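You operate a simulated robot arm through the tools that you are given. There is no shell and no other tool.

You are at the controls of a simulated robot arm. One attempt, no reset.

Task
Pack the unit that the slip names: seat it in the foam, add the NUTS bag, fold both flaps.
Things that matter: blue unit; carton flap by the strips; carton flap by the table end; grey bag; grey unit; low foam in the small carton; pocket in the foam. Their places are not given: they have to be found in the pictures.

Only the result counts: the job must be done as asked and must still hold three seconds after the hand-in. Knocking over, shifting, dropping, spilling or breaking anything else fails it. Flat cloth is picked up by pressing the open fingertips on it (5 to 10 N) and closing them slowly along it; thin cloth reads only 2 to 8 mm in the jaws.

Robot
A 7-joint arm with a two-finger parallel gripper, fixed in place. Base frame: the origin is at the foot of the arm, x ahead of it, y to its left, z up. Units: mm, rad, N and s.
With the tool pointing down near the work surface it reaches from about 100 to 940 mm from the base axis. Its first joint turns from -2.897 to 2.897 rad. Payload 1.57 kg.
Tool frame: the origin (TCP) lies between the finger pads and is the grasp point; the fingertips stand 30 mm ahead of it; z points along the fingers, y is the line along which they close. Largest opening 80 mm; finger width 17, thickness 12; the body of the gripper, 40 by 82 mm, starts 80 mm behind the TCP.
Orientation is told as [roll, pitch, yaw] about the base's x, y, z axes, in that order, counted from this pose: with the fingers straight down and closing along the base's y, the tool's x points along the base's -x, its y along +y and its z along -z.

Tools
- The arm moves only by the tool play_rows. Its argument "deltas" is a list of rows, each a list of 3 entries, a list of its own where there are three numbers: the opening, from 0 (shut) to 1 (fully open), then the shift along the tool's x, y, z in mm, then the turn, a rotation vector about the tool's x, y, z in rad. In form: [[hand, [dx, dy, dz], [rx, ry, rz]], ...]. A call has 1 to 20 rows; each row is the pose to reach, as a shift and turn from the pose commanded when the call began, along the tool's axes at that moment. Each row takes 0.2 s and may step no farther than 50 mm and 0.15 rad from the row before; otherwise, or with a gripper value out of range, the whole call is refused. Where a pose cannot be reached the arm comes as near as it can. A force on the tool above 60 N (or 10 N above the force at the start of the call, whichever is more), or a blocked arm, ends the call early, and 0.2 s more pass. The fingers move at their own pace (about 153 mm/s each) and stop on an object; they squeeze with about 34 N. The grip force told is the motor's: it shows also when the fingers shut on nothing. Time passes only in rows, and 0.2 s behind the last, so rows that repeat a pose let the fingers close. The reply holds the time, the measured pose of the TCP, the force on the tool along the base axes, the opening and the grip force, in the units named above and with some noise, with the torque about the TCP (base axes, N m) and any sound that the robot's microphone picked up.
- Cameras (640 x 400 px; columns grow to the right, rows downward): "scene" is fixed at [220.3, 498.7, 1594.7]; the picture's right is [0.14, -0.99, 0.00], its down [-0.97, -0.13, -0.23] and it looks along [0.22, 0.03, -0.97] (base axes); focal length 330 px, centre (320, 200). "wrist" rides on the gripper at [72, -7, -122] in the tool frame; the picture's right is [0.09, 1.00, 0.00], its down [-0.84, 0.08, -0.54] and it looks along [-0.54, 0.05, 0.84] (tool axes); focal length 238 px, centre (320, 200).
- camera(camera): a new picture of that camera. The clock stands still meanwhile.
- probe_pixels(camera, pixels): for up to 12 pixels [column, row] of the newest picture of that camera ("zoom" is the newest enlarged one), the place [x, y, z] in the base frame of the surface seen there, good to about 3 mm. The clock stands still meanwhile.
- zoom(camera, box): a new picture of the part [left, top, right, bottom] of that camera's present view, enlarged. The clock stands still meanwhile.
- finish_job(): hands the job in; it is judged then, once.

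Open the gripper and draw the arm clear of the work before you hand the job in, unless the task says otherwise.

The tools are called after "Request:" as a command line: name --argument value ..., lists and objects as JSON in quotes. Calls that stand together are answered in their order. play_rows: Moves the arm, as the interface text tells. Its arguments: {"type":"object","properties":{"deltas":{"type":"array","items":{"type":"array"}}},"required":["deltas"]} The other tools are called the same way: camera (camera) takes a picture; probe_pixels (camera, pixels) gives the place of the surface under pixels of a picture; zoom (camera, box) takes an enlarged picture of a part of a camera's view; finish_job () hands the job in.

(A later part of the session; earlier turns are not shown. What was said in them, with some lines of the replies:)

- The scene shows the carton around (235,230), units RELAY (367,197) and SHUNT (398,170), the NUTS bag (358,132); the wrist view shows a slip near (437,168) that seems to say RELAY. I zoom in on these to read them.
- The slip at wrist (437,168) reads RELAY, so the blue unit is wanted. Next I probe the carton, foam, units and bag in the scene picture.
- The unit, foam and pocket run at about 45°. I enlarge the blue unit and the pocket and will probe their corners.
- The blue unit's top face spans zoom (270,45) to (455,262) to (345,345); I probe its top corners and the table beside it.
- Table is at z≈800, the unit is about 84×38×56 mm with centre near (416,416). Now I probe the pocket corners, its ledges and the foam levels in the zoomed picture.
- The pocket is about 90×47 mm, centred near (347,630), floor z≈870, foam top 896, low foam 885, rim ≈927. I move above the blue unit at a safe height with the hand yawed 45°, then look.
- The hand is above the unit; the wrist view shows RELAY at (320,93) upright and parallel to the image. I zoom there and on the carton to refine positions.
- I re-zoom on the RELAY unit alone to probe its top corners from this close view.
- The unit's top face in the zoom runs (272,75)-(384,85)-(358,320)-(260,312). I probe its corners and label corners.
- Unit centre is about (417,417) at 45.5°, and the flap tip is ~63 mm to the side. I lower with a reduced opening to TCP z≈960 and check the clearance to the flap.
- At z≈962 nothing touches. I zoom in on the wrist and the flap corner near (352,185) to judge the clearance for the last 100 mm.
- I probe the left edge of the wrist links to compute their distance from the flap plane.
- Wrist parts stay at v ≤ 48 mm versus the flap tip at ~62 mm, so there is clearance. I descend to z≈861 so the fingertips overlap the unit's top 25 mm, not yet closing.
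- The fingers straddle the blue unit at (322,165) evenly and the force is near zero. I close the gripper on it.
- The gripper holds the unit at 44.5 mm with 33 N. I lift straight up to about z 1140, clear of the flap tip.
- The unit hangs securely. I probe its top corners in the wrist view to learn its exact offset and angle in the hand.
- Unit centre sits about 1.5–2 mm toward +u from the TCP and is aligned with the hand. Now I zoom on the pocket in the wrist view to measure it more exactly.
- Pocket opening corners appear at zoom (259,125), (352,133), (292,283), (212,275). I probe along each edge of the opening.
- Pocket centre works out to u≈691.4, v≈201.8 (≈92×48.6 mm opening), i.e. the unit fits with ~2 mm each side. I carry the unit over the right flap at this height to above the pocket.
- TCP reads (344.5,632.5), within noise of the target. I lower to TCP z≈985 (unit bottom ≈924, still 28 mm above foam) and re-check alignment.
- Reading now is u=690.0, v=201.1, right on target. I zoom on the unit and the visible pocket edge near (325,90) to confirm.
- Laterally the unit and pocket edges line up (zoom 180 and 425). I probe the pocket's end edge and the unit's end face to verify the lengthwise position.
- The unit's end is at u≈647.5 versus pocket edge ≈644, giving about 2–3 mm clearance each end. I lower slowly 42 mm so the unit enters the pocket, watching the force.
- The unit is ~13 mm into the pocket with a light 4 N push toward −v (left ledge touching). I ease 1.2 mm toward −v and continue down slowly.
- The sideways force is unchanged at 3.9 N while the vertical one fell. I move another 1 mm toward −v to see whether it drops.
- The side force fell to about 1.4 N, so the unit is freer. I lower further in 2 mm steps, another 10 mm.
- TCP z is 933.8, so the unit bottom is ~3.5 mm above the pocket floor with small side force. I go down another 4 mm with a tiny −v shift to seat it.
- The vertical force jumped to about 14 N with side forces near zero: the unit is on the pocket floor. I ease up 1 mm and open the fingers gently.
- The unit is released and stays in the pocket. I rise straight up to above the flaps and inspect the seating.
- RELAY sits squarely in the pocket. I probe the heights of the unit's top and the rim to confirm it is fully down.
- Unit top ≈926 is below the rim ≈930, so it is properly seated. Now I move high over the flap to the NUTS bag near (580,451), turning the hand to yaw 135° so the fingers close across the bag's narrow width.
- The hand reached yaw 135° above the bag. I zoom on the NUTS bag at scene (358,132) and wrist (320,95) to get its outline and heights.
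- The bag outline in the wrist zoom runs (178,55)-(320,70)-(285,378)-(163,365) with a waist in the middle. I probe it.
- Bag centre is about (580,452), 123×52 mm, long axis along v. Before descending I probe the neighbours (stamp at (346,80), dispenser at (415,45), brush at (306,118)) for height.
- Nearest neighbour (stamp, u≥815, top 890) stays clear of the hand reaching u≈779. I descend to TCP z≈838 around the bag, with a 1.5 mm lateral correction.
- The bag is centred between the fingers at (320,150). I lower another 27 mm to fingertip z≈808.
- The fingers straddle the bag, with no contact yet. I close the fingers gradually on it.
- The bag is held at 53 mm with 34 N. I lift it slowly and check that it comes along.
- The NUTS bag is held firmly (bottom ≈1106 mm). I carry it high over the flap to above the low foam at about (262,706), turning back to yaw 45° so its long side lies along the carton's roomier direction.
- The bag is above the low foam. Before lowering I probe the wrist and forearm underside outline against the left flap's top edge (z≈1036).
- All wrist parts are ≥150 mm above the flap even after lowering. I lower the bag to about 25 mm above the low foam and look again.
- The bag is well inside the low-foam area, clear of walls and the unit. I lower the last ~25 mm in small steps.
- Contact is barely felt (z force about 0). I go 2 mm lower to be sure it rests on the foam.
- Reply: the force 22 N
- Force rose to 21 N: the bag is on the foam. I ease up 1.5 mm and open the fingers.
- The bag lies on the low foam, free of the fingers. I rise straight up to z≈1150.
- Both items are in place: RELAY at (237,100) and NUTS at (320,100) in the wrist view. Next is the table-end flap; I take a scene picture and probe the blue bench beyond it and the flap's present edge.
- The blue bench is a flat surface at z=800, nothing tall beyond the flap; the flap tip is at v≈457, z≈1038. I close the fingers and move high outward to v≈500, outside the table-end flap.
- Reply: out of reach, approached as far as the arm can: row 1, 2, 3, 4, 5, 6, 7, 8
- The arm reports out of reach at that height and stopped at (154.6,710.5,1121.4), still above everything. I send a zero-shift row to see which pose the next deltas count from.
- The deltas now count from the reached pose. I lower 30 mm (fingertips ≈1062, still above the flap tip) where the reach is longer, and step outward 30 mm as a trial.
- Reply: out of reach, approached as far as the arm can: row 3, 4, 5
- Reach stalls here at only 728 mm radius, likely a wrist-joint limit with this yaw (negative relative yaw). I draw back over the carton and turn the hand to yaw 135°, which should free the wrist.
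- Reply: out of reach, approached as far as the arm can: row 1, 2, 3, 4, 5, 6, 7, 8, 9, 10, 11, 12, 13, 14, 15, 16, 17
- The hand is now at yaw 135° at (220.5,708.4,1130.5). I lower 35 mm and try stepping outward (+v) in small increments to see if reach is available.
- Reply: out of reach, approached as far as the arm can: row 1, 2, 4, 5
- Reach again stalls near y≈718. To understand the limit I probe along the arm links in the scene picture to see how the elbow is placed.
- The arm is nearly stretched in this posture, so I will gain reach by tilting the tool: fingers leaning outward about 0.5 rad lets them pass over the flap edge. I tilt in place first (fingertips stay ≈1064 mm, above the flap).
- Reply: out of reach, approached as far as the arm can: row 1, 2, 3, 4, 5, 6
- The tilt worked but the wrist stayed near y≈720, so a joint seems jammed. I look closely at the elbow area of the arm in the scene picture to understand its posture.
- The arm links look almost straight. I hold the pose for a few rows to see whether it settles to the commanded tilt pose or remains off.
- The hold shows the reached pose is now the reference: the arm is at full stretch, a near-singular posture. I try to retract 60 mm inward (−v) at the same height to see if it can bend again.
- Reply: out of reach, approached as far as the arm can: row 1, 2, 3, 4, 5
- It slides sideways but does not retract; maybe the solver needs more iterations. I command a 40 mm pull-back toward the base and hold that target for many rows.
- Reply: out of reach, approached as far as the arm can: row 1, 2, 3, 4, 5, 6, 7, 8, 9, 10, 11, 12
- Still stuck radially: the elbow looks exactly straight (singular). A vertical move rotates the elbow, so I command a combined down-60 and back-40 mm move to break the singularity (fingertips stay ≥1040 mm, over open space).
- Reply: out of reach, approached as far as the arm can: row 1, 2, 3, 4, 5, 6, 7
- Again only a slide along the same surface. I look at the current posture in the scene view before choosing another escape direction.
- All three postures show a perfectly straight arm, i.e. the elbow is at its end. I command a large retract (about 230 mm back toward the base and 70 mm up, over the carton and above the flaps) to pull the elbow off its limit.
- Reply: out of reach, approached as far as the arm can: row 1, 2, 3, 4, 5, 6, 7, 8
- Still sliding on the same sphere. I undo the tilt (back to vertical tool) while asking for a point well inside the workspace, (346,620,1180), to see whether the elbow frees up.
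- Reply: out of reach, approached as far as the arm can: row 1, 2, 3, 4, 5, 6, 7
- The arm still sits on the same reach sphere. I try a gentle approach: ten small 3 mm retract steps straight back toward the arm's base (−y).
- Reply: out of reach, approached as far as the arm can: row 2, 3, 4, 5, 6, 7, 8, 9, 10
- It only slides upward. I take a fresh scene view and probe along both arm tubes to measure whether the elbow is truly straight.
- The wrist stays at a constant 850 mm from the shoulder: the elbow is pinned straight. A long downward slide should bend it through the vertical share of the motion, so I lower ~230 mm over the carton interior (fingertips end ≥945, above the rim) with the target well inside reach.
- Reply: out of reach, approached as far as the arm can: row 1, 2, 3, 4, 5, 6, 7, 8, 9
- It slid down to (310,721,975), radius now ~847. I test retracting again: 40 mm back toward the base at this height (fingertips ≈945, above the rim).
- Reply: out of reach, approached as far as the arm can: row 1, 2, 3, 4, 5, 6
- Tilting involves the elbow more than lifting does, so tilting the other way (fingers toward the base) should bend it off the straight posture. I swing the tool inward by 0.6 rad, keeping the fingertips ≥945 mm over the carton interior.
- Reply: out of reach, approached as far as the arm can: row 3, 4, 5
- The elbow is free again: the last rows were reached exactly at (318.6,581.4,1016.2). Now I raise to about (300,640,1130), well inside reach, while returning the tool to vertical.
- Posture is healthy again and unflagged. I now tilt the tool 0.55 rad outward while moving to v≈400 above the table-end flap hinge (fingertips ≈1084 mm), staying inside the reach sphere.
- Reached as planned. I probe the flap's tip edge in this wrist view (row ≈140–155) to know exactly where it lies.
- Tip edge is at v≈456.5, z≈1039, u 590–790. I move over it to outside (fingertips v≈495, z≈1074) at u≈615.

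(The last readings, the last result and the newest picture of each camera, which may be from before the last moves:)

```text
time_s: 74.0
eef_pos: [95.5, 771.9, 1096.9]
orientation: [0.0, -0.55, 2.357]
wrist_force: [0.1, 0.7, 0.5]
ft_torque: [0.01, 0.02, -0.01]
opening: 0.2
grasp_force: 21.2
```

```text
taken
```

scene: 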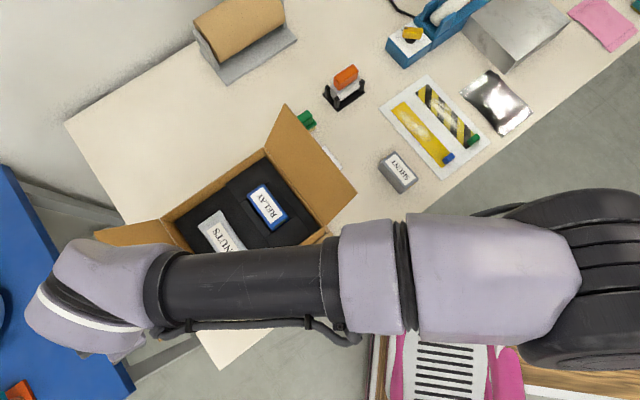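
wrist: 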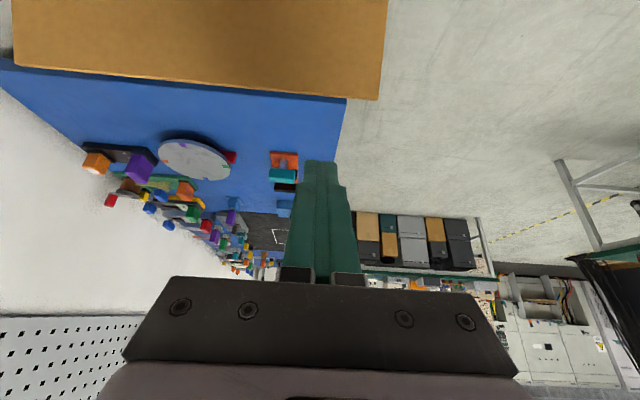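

I'm outside the flap at u≈613, v≈478 with no reach warnings. Now I lower 56 mm so the fingertips go behind the flap's upper edge (z≈1015), about 14 mm clear of it.

Request:
play_rows --deltas '[[0, [7.4, 0, 12], [0, 0, 0]], [0, [14.8, 0, 24], [0, 0, 0]], [0, [22.1, 0, 36], [0, 0, 0]], [0, [29.4, 0, 48], [0, 0, 0]], [0, [29.4, 0, 48], [0, 0, 0]]]'

Request:
camera --camera "wrist"

Request:
camera --camera "scene"

```text
time_s: 75.2
eef_pos: [95.9, 772.1, 1042.0]
orientation: [0.0, -0.55, 2.356]
wrist_force: [0.8, -0.1, -0.3]
ft_torque: [0.03, -0.02, -0.01]
opening: 0.0
grasp_force: 21.7
```

```text
taken
```

wrist: 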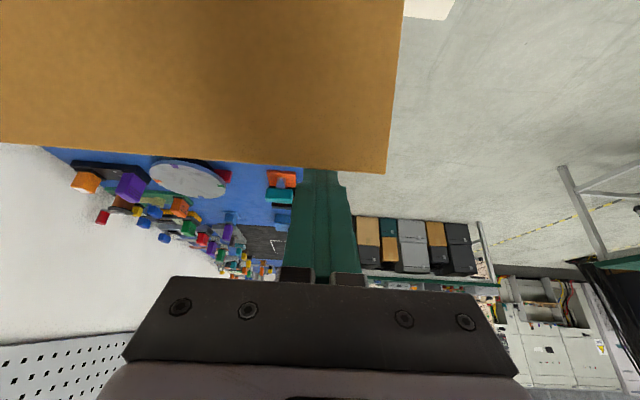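

```text
taken
```

scene: 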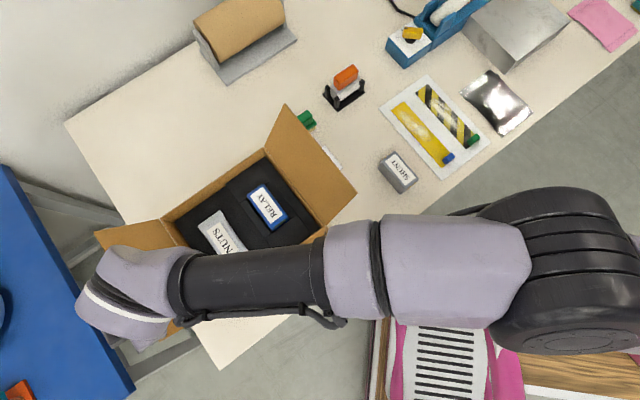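

The fingertip is now behind the flap edge. I pull inward along the flap's arc while reducing the tilt, stopping after the first part to check the flap's response and force.

Request:
play_rows --deltas '[[0, [11.6, 0, -5.5], [0, 0, 0]], [0, [20.2, 0, -12], [0, 0.075, 0]], [0, [28.8, 0, -18.4], [0, 0.15, 0]], [0, [38, 0, -24.9], [0, 0.225, 0]], [0, [38, 0, -24.9], [0, 0.225, 0]]]'

Request:
camera --camera "wrist"

Request:
camera --camera "scene"

```text
time_s: 76.4
eef_pos: [126.8, 740.8, 1051.6]
orientation: [-0.008, -0.332, 2.357]
wrist_force: [-11.1, 8.3, 51.3]
ft_torque: [-0.51, -0.37, -0.06]
opening: 0.0
grasp_force: 21.3
```

```text
taken
```

wrist: 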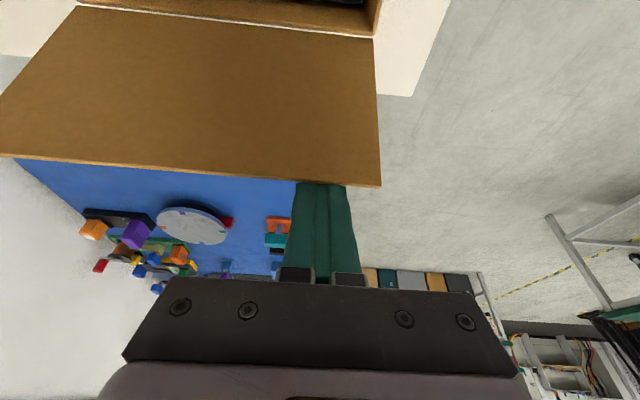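

```text
taken
```

scene: 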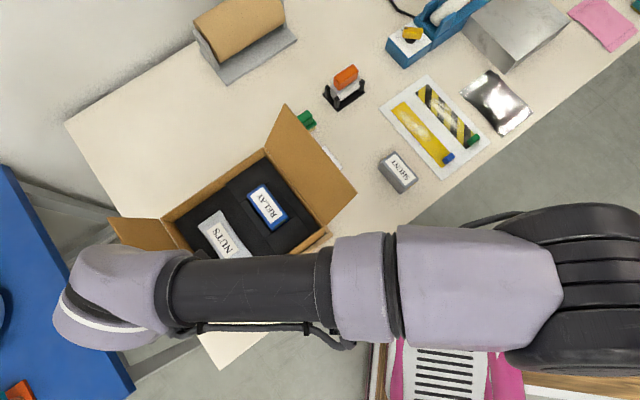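

The flap is turning but the vertical force is 51 N: the edge sticks on the finger while it rises along its arc. I probe the flap's edge now and then relax by raising the tool.

Request:
probe_pixels --camera "wrist" --pixels '[[60, 164], [120, 170], [180, 174], [240, 179], [290, 183], [372, 186], [376, 100], [200, 20], [374, 36], [200, 100], [320, 182], [350, 184]]'

```text
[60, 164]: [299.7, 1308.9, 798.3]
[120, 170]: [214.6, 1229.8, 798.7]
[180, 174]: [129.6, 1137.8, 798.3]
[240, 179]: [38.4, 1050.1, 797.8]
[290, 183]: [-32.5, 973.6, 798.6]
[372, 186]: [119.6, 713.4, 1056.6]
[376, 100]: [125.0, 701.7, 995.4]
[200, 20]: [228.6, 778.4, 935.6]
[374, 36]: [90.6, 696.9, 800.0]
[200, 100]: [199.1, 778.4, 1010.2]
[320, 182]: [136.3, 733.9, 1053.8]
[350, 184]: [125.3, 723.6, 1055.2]
```

The flap edge is at v≈421, z≈1055 (about 105°). I raise the finger about 10 mm with the edge to relieve the load and continue along the arc to near vertical.

Request:
play_rows --deltas '[[0, [-1.6, 0, -10.1], [0, 0.015, 0]], [0, [-1.6, 0, -10.1], [0, 0.015, 0]], [0, [4, 0, -12.2], [0, 0.045, 0]], [0, [9.4, 0, -14.4], [0, 0.075, 0]], [0, [14.7, 0, -16.5], [0, 0.115, 0]], [0, [20.1, 0, -18.7], [0, 0.155, 0]], [0, [20.1, 0, -18.7], [0, 0.155, 0]]]'

Request:
camera --camera "wrist"

```text
time_s: 78.0
eef_pos: [146.8, 721.2, 1053.8]
orientation: [0.0, -0.169, 2.354]
wrist_force: [-0.2, 1.8, -0.4]
ft_torque: [0.01, -0.02, 0.0]
opening: 0.1
grasp_force: 21.7
```

```text
taken
```

wrist: 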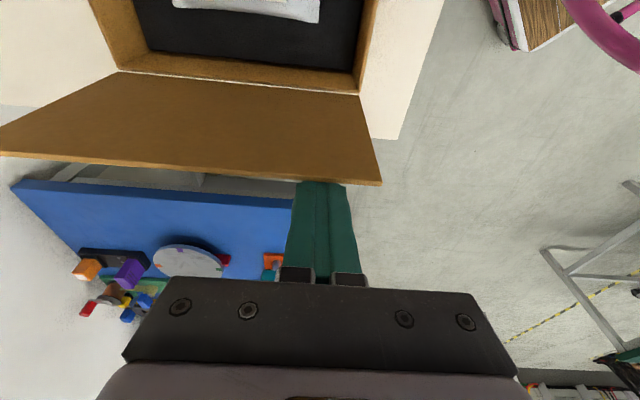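

Load has vanished and the flap stands nearly upright. I continue pushing it inward past vertical along its arc.

Request:
play_rows --deltas '[[0, [11.4, 0, -1.9], [0, 0.07, 0]], [0, [22.7, 0, -3.3], [0, 0.07, 0]], [0, [32, 0, -0.5], [0, 0.05, 0]], [0, [40, 0, 0.2], [0, 0.05, 0]], [0, [47.9, 0, 0.8], [0, 0.05, 0]], [0, [55.3, 0, 2.9], [0, 0.06, 0]], [0, [62.6, 0, 4.9], [0, 0.07, 0]], [0, [62.6, 0, 4.9], [0, 0.07, 0]]]'

Request:
camera --camera "wrist"

Request:
camera --camera "scene"

```text
time_s: 79.8
eef_pos: [189.1, 679.5, 1041.9]
orientation: [0.001, -0.101, 2.356]
wrist_force: [0.0, -0.2, 0.0]
ft_torque: [-0.01, 0.02, -0.04]
opening: 0.0
grasp_force: 21.5
```

```text
taken
```

wrist: 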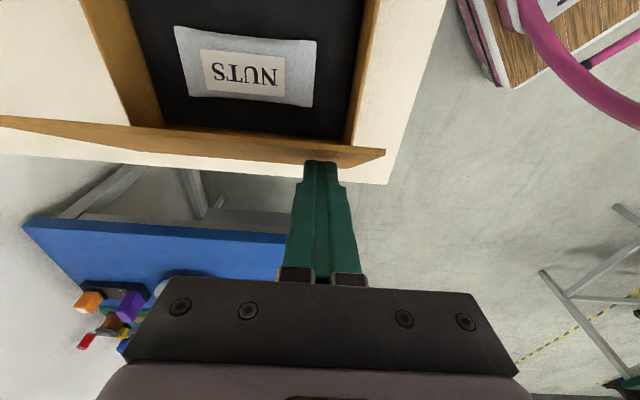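

```text
taken
```

scene: 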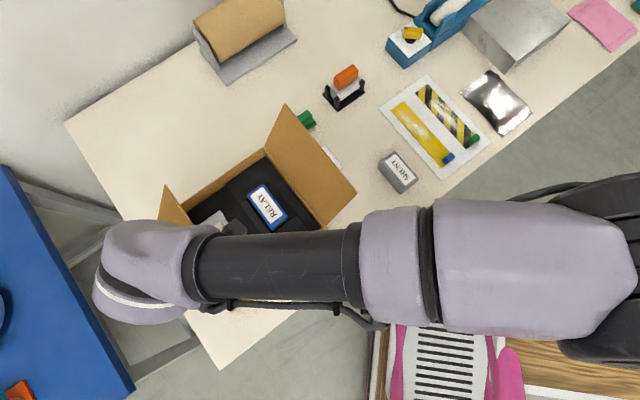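

The flap follows the finger and is past vertical with almost no force. I continue down the arc toward closed.

Request:
play_rows --deltas '[[0, [6.7, 0, 4], [0, 0.01, 0]], [0, [13.4, 0, 8.1], [0, 0.02, 0]], [0, [19.2, 0, 13.2], [0, 0.03, 0]], [0, [25, 0, 18.2], [0, 0.04, 0]], [0, [30, 0, 24.3], [0, 0.05, 0]], [0, [34.9, 0, 30.3], [0, 0.06, 0]], [0, [38.7, 0, 37.2], [0, 0.07, 0]], [0, [42.4, 0, 44], [0, 0.08, 0]], [0, [42.4, 0, 44], [0, 0.08, 0]]]'

Request:
camera --camera "wrist"

Request:
camera --camera "scene"

```text
time_s: 81.8
eef_pos: [215.4, 652.7, 993.1]
orientation: [0.001, -0.019, 2.357]
wrist_force: [0.1, 0.3, 0.5]
ft_torque: [-0.01, 0.02, -0.01]
opening: 0.0
grasp_force: 21.5
```

```text
taken
```

wrist: 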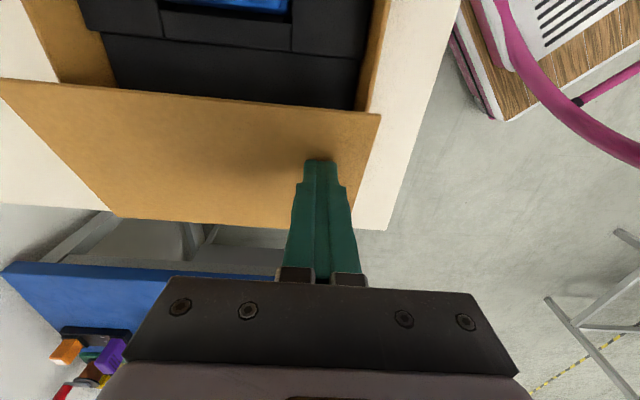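

```text
taken
```

scene: 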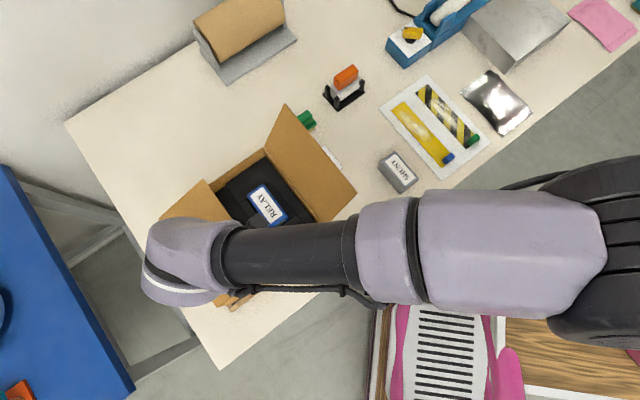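

The flap now lies at about 20° above closed. I press gently down the rest of the way to fingertip z≈934.

Request:
play_rows --deltas '[[0, [2, 0, 8], [0, 0.01, 0]], [0, [3.8, 0, 15.3], [0, 0.02, 0]], [0, [4.5, 0, 20], [0, 0.02, 0]], [0, [5.2, 0, 24.8], [0, 0.02, 0]], [0, [5.2, 0, 27], [0, 0.02, 0]], [0, [5.2, 0, 27], [0, 0.02, 0]]]'

Request:
camera --camera "wrist"

```text
time_s: 83.2
eef_pos: [219.0, 649.2, 965.9]
orientation: [0.0, 0.0, 2.358]
wrist_force: [-0.3, 0.3, -0.1]
ft_torque: [0.02, -0.02, -0.01]
opening: 0.1
grasp_force: 21.2
```

```text
taken
```

wrist: 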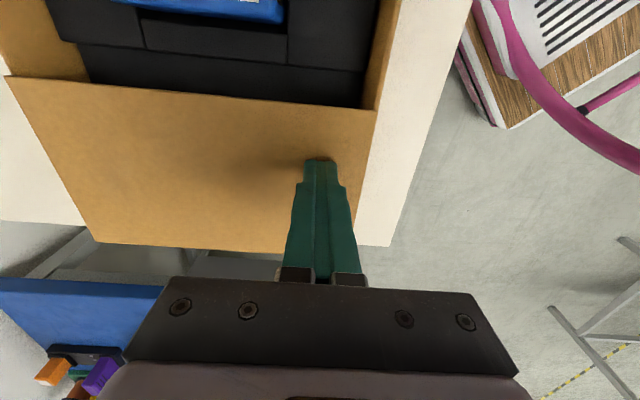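

The flap looks nearly flat with no force. I probe its height along the free edge and the hinge.

Request:
probe_pixels --camera "wrist" --pixels '[[20, 82], [100, 88], [200, 96], [300, 104], [368, 112], [150, 160], [250, 160], [100, 230], [200, 242], [270, 245], [360, 150], [380, 60]]'

```text
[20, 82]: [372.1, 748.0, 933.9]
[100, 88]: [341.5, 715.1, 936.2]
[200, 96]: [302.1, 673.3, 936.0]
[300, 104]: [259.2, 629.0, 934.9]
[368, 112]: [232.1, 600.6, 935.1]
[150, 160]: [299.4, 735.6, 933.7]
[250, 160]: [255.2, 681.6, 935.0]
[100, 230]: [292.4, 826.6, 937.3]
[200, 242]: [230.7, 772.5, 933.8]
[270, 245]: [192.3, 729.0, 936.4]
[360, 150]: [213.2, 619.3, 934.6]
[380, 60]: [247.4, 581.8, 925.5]
```

The flap is flat at z≈935 across its whole area. I lift the finger 90 mm and check whether it stays closed.

Request:
play_rows --deltas '[[0, [0, 0, -10], [0, 0, 0]], [0, [0, 0, -30], [0, 0, 0]], [0, [0, 0, -60], [0, 0, 0]], [0, [0, 0, -90], [0, 0, 0]], [0, [0, 0, -90], [0, 0, 0]], [0, [0, 0, -90], [0, 0, 0]], [0, [0, 0, -90], [0, 0, 0]]]'

Request:
camera --camera "wrist"

```text
time_s: 84.8
eef_pos: [220.7, 649.1, 1053.9]
orientation: [0.0, 0.0, 2.356]
wrist_force: [-0.4, -0.5, -0.1]
ft_torque: [0.02, 0.01, 0.0]
opening: 0.0
grasp_force: 21.5
```

```text
taken
```

wrist: 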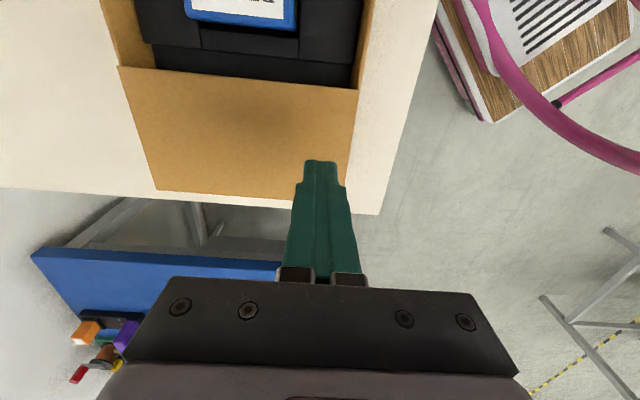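

The table-end flap stays closed by itself. Now the strip-side flap: I rise and move over it to its outer side (u≈684, v≈30) at fingertip height ≈1075.

Request:
play_rows --deltas '[[0, [0, 0, -25], [0, 0, 0]], [0, [0, 0, -51], [0, 0, 0]], [0, [20, -5, -51], [0, 0, 0]], [0, [55, -14, -51], [0, 0, 0]], [0, [90, -23, -51], [0, 0, 0]], [0, [125, -32, -51], [0, 0, 0]], [0, [160, -40, -51], [0, 0, 0]], [0, [195, -49, -51], [0, 0, 0]], [0, [230, -58, -51], [0, 0, 0]], [0, [260, -66, -51], [0, 0, 0]], [0, [273, -69, -51], [0, 0, 0]], [0, [273, -69, -51], [0, 0, 0]]]'

Request:
camera --camera "wrist"

Request:
camera --camera "scene"

```text
time_s: 87.4
eef_pos: [462.5, 504.6, 1106.1]
orientation: [0.001, -0.002, 2.356]
wrist_force: [0.3, 0.2, 0.4]
ft_torque: [0.0, 0.0, 0.03]
opening: 0.0
grasp_force: 21.2
```

```text
taken
```

wrist: 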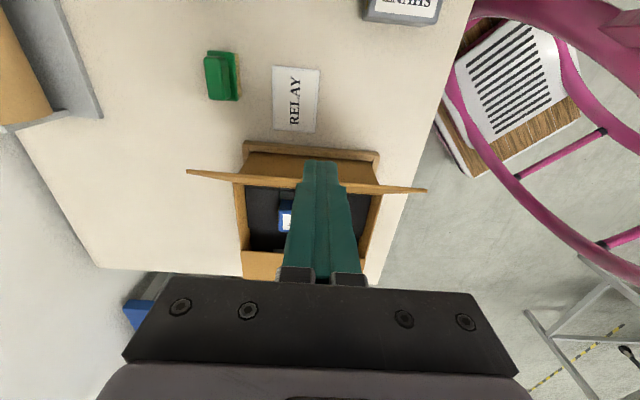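

```text
taken
```

scene: 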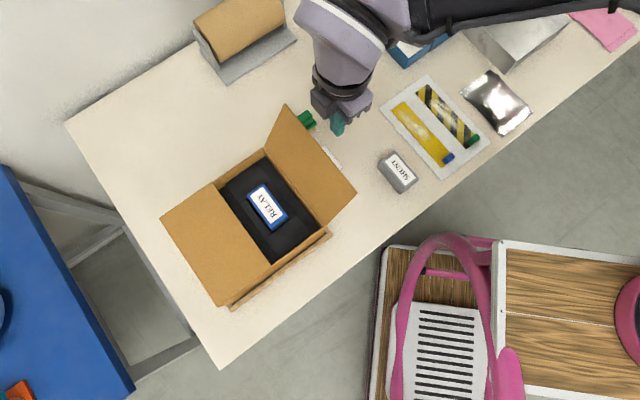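

The left flap is closed and the carton has not moved. I probe the right flap's edge and hinge from both views.

Request:
probe_pixels --camera "scene" --pixels '[[287, 109], [300, 124], [318, 147], [335, 169], [352, 190], [268, 155], [295, 190], [322, 224], [300, 155], [200, 240], [195, 210], [262, 190]]'

Request:
probe_pixels --camera "wrist" --pixels '[[195, 171], [240, 175], [290, 180], [360, 186], [415, 190], [260, 160], [330, 150], [250, 150]]'

```text
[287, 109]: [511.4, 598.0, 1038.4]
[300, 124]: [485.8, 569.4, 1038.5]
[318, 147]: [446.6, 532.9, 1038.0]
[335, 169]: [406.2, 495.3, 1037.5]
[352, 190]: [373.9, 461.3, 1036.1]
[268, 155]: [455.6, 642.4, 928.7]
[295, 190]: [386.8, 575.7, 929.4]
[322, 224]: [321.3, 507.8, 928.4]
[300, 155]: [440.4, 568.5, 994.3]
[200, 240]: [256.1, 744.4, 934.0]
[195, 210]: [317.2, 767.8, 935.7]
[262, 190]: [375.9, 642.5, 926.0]
```

```text
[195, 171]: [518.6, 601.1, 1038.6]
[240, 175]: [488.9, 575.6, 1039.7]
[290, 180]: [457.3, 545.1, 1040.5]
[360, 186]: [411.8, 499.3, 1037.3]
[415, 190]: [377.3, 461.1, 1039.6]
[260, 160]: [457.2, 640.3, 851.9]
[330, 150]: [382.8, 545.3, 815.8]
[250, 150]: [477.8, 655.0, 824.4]
```

Flap edge: v≈61, z≈1038; hinge v≈132.5. I lower the closed fingers 73 mm just outside the flap (22 mm clear of its edge).

Request:
play_rows --deltas '[[0, [0, 0, 20], [0, 0, 0]], [0, [0, 0, 40], [0, 0, 0]], [0, [0, 0, 58], [0, 0, 0]], [0, [0, 0, 72.5], [0, 0, 0]], [0, [0, 0, 72.5], [0, 0, 0]]]'

Request:
camera --camera "wrist"

Request:
camera --camera "scene"

```text
time_s: 88.6
eef_pos: [462.7, 505.6, 1034.1]
orientation: [0.0, 0.0, 2.359]
wrist_force: [1.0, 0.8, 0.1]
ft_torque: [-0.04, 0.0, 0.0]
opening: 0.0
grasp_force: 21.1
```

```text
taken
```

wrist: 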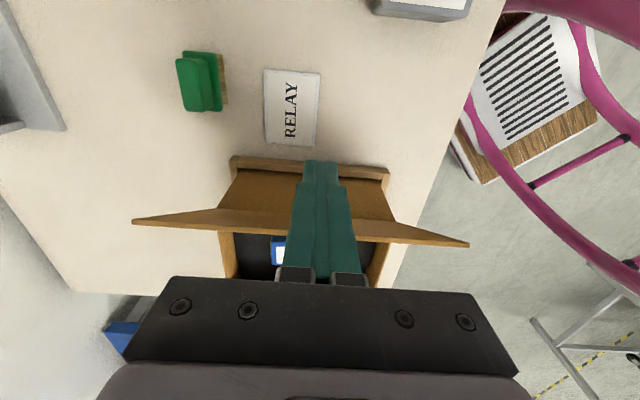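

```text
taken
```

scene: 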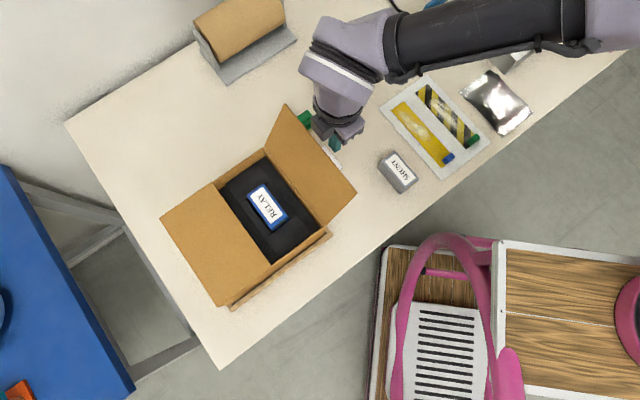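

Everything is clear. I push inward (+v) along the flap's arc, rising with its edge, up to about 100°.

Request:
play_rows --deltas '[[0, [-15, 0, 0], [0, 0, 0]], [0, [-23, 0, 0], [0, 0, 0]], [0, [-30.8, 0, -4.9], [0, 0, 0]], [0, [-38.9, 0, -9], [0, 0, 0]], [0, [-49.5, 0, -13.4], [0, 0, 0]], [0, [-60.3, 0, -16.8], [0, 0, 0]], [0, [-71.5, 0, -19.3], [0, 0, 0]], [0, [-71.5, 0, -19.3], [0, 0, 0]]]'

Request:
camera --camera "wrist"

Request:
camera --camera "scene"

```text
time_s: 90.4
eef_pos: [411.9, 556.9, 1053.3]
orientation: [-0.001, 0.0, 2.355]
wrist_force: [0.2, 0.3, -0.2]
ft_torque: [-0.02, -0.03, 0.0]
opening: 0.2
grasp_force: 21.1
```

```text
taken
```

wrist: 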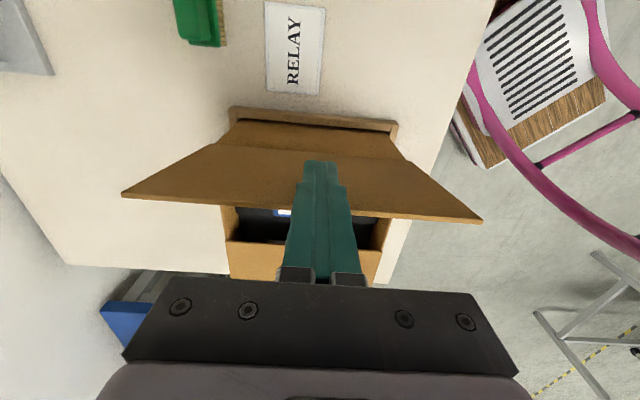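

```text
taken
```

scene: 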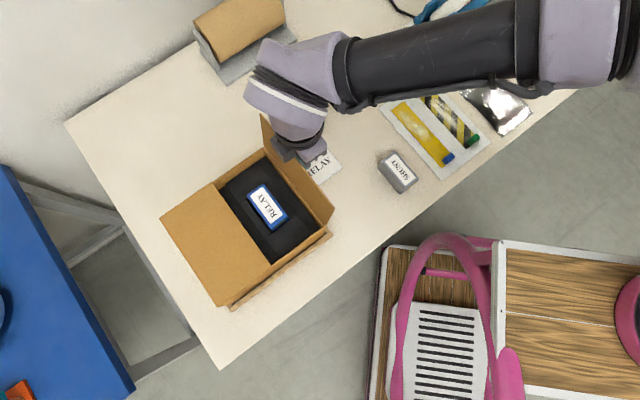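

The flap swings up with negligible force. I continue past vertical to about 60°.

Request:
play_rows --deltas '[[0, [-11.3, 0, -1.5], [0, 0, 0]], [0, [-22.7, 0, -2], [0, 0, 0]], [0, [-30.8, 0, 0.8], [0, 0, 0]], [0, [-38.8, 0, 2.2], [0, 0, 0]], [0, [-46.8, 0, 4], [0, 0, 0]], [0, [-54.5, 0, 6.4], [0, 0, 0]], [0, [-62, 0, 9.5], [0, 0, 0]], [0, [-69.2, 0, 13.3], [0, 0, 0]], [0, [-69.2, 0, 13.3], [0, 0, 0]]]'

Request:
camera --camera "wrist"

Request:
camera --camera "scene"

```text
time_s: 92.4
eef_pos: [361.0, 603.4, 1038.4]
orientation: [0.001, 0.0, 2.356]
wrist_force: [-0.2, 0.1, 1.0]
ft_torque: [0.0, 0.02, -0.02]
opening: 0.0
grasp_force: 21.4
```

```text
taken
```

wrist: 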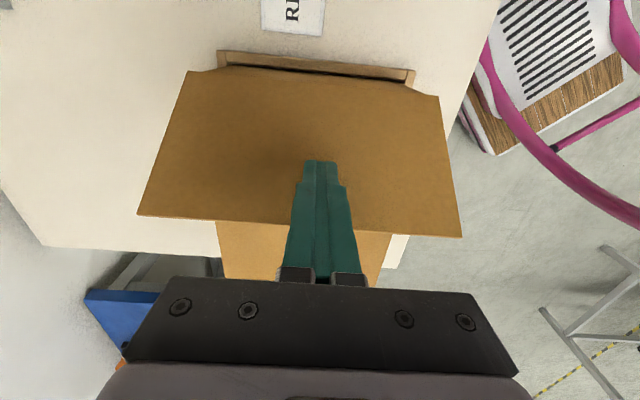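

```text
taken
```

scene: 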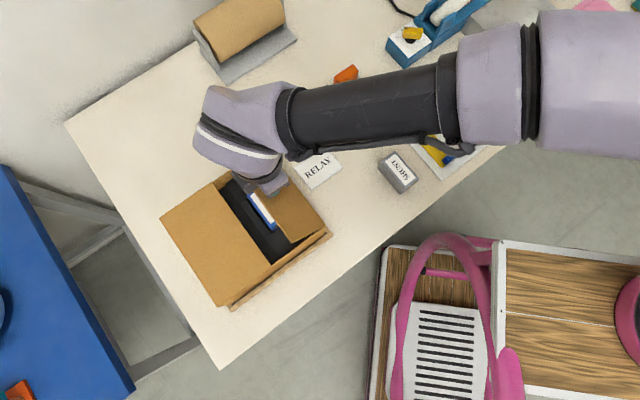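

Going well with ~0 N. I continue down the arc to about 15°.

Request:
play_rows --deltas '[[0, [-7, 0, 4.5], [0, 0, 0]], [0, [-13.3, 0, 9.3], [0, 0, 0]], [0, [-19.3, 0, 14.7], [0, 0, 0]], [0, [-24.7, 0, 20.7], [0, 0, 0]], [0, [-29.7, 0, 27.2], [0, 0, 0]], [0, [-34, 0, 34], [0, 0, 0]], [0, [-37.8, 0, 41.2], [0, 0, 0]], [0, [-40.9, 0, 48.7], [0, 0, 0]], [0, [-43.3, 0, 56.4], [0, 0, 0]], [0, [-43.3, 0, 56.4], [0, 0, 0]]]'

Request:
camera --camera "wrist"

```text
time_s: 94.6
eef_pos: [330.9, 635.2, 984.2]
orientation: [-0.001, 0.0, 2.356]
wrist_force: [0.4, -0.3, -0.1]
ft_torque: [0.0, -0.02, -0.01]
opening: 0.0
grasp_force: 21.2
```

```text
taken
```

wrist: 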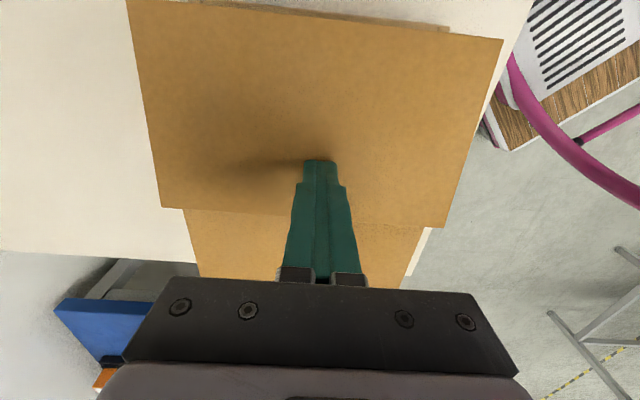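

About 15° remains. I press the flap down the rest of the way slowly.

Request:
play_rows --deltas '[[0, [-1, 0, 4], [0, 0, 0]], [0, [-1.8, 0, 8], [0, 0, 0]], [0, [-2.4, 0, 12], [0, 0, 0]], [0, [-2.8, 0, 15], [0, 0, 0]], [0, [-2.8, 0, 17], [0, 0, 0]], [0, [-2.8, 0, 17], [0, 0, 0]]]'

Request:
camera --camera "wrist"

Request:
probe_pixels --camera "wrist" --pixels '[[170, 195], [220, 200], [270, 204], [380, 215], [430, 220], [200, 100], [400, 120], [220, 240], [380, 250], [160, 20], [480, 60], [250, 230]]'

```text
time_s: 96.0
eef_pos: [330.5, 637.1, 966.1]
orientation: [0.0, 0.0, 2.356]
wrist_force: [0.1, -0.1, 0.4]
ft_torque: [0.01, -0.02, 0.02]
opening: 0.0
grasp_force: 20.6
```

```text
taken
```

wrist: 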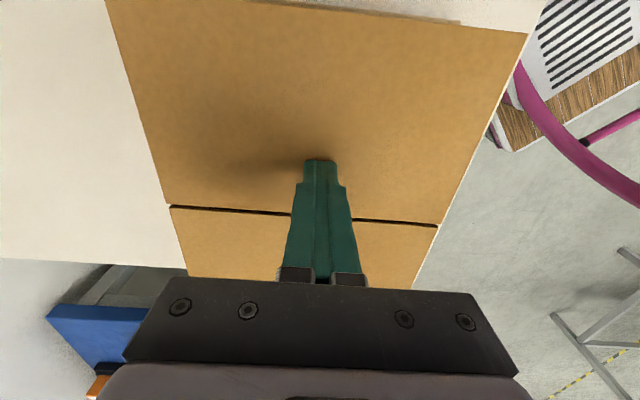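

```text
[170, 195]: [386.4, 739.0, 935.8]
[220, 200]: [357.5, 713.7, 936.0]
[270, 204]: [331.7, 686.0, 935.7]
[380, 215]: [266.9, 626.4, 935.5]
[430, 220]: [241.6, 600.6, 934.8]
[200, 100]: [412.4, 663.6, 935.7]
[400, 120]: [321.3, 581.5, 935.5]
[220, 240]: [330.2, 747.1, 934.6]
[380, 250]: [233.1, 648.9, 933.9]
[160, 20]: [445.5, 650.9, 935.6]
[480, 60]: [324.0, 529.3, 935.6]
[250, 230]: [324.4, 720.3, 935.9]
```

Both flaps now lie flat at z≈935 with a thin seam between them. I lift the fingers straight up and check that both stay closed.

Request:
play_rows --deltas '[[0, [0, 0, -10], [0, 0, 0]], [0, [0, 0, -30], [0, 0, 0]], [0, [0, 0, -65], [0, 0, 0]], [0, [0, 0, -100], [0, 0, 0]], [0, [0, 0, -135], [0, 0, 0]], [0, [0, 0, -160], [0, 0, 0]], [0, [0, 0, -160], [0, 0, 0]], [0, [0, 0, -160], [0, 0, 0]]]'

Request:
camera --camera "wrist"

Request:
camera --camera "scene"

```text
time_s: 97.8
eef_pos: [329.5, 638.2, 1126.2]
orientation: [0.001, 0.0, 2.356]
wrist_force: [0.7, 0.3, -0.1]
ft_torque: [-0.03, 0.02, -0.03]
opening: 0.0
grasp_force: 21.4
```

```text
taken
```

wrist: 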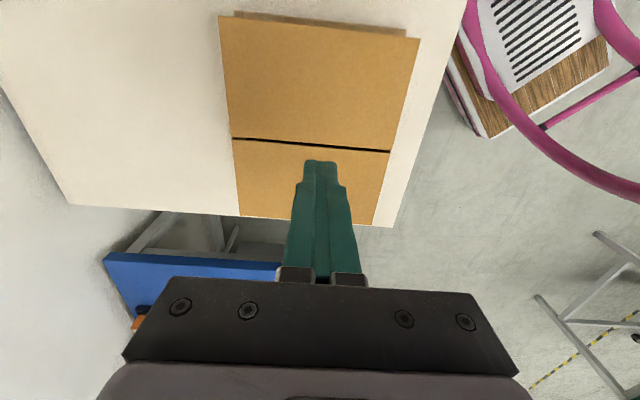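

```text
taken
```

scene: 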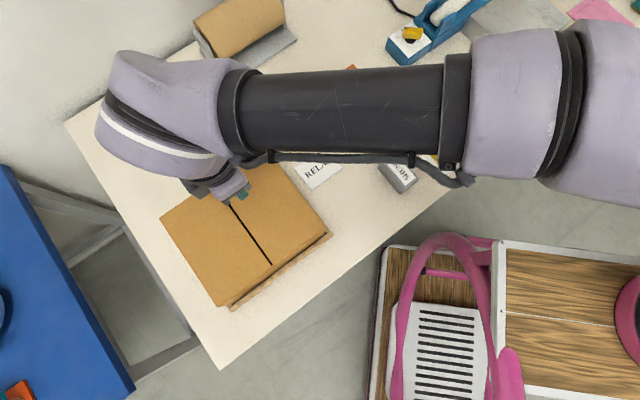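

Both flaps stay closed and nothing else has moved. I open the gripper and draw the arm back toward its starting area, high above the table.

Request:
play_rows --deltas '[[0, [10, 8, -20], [0, 0, 0]], [0.3, [38, 28, -40], [0, 0, 0]], [0.6, [68, 50, -44], [0, 0, 0]], [1, [98, 72, -44], [0, 0, 0]], [1, [128, 95, -44], [0, 0, 0]], [1, [158, 117, -44], [0, 0, 0]], [1, [188, 140, -44], [0, 0, 0]], [1, [218, 162, -44], [0, 0, 0]], [1, [248, 184, -44], [0, 0, 0]], [1, [270, 200, -44], [0, 0, 0]], [1, [274, 203.6, -44], [0, 0, 0]], [1, [274, 203.6, -44], [0, 0, 0]]]'

Request:
camera --camera "scene"

Request:
camera --camera "wrist"

```text
time_s: 100.4
eef_pos: [378.5, 298.9, 1168.1]
orientation: [0.0, 0.0, 2.355]
wrist_force: [0.7, 0.2, 0.8]
ft_torque: [-0.02, 0.0, 0.02]
opening: 80.0
grasp_force: 0.1
```

```text
taken
```

scene: 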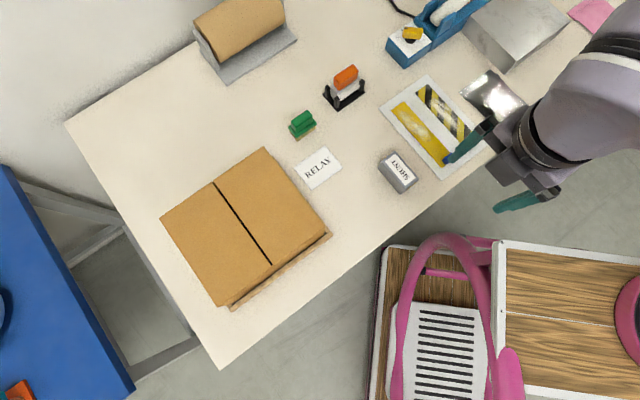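

```text
taken
```

wrist: 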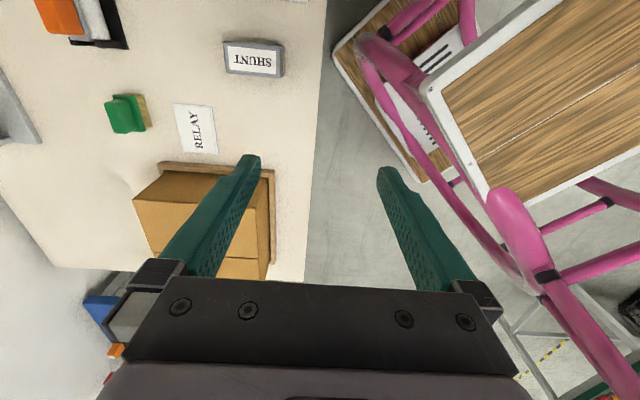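

The carton at (245,225) is closed, the slip, SHUNT, brush, stamp and strips are where they were. I probe the flap surfaces one last time.

Request:
zoom --camera "scene" --box '[150, 130, 350, 320]'

Request:
probe_pixels --camera "scene" --pixels '[[170, 218], [200, 245], [222, 295], [215, 190], [240, 230], [265, 262], [225, 188], [250, 225], [275, 258], [265, 155], [295, 195], [322, 228]]'

```text
2.11 times, centred on (250, 225) of scene
```

zoom: 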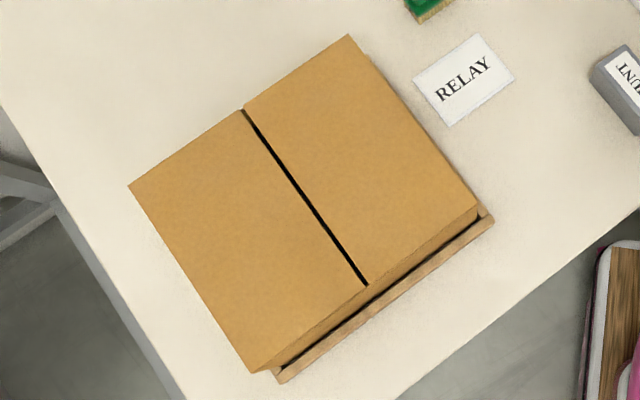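

```text
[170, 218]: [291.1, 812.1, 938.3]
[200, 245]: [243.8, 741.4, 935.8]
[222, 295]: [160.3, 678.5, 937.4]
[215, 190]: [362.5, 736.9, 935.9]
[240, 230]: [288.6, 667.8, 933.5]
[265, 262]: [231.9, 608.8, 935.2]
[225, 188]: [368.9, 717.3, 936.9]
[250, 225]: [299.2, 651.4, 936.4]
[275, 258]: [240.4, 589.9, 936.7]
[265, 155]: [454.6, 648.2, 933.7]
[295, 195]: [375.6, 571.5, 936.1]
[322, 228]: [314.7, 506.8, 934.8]
```

Both flaps are flat at z≈934–938 with only the seam between them, the slip reads RELAY, and the gripper is open and clear of the work. I hand the job in.

Request:
finish_job

```text
The job is handed in.
```

I packed the carton and handed the job in. The hand-in tool only confirmed receipt, so I don't know how it was judged.

- **Unit:** The slip reads RELAY, so I used the blue unit. It sits on the floor of the foam pocket, with its top at about 926 mm, just under the carton rim at about 930 mm.
- **Bag:** The NUTS bag lies on the low foam, clear of the walls and the unit.
- **Flaps:** Both flaps are folded flat at about 935 mm, with only a thin seam between them. Both stayed closed after I lifted the fingers away.
- **Everything else:** In the last pictures the carton, slip, grey SHUNT unit, brush, stamp and strips are where they started. The gripper is open and the arm is back near its starting position.

While I was folding the table-end flap, the vertical force briefly reached 51 N because its edge caught on the finger. I raised the finger and the load dropped to zero. I saw no damage and the carton did not move.
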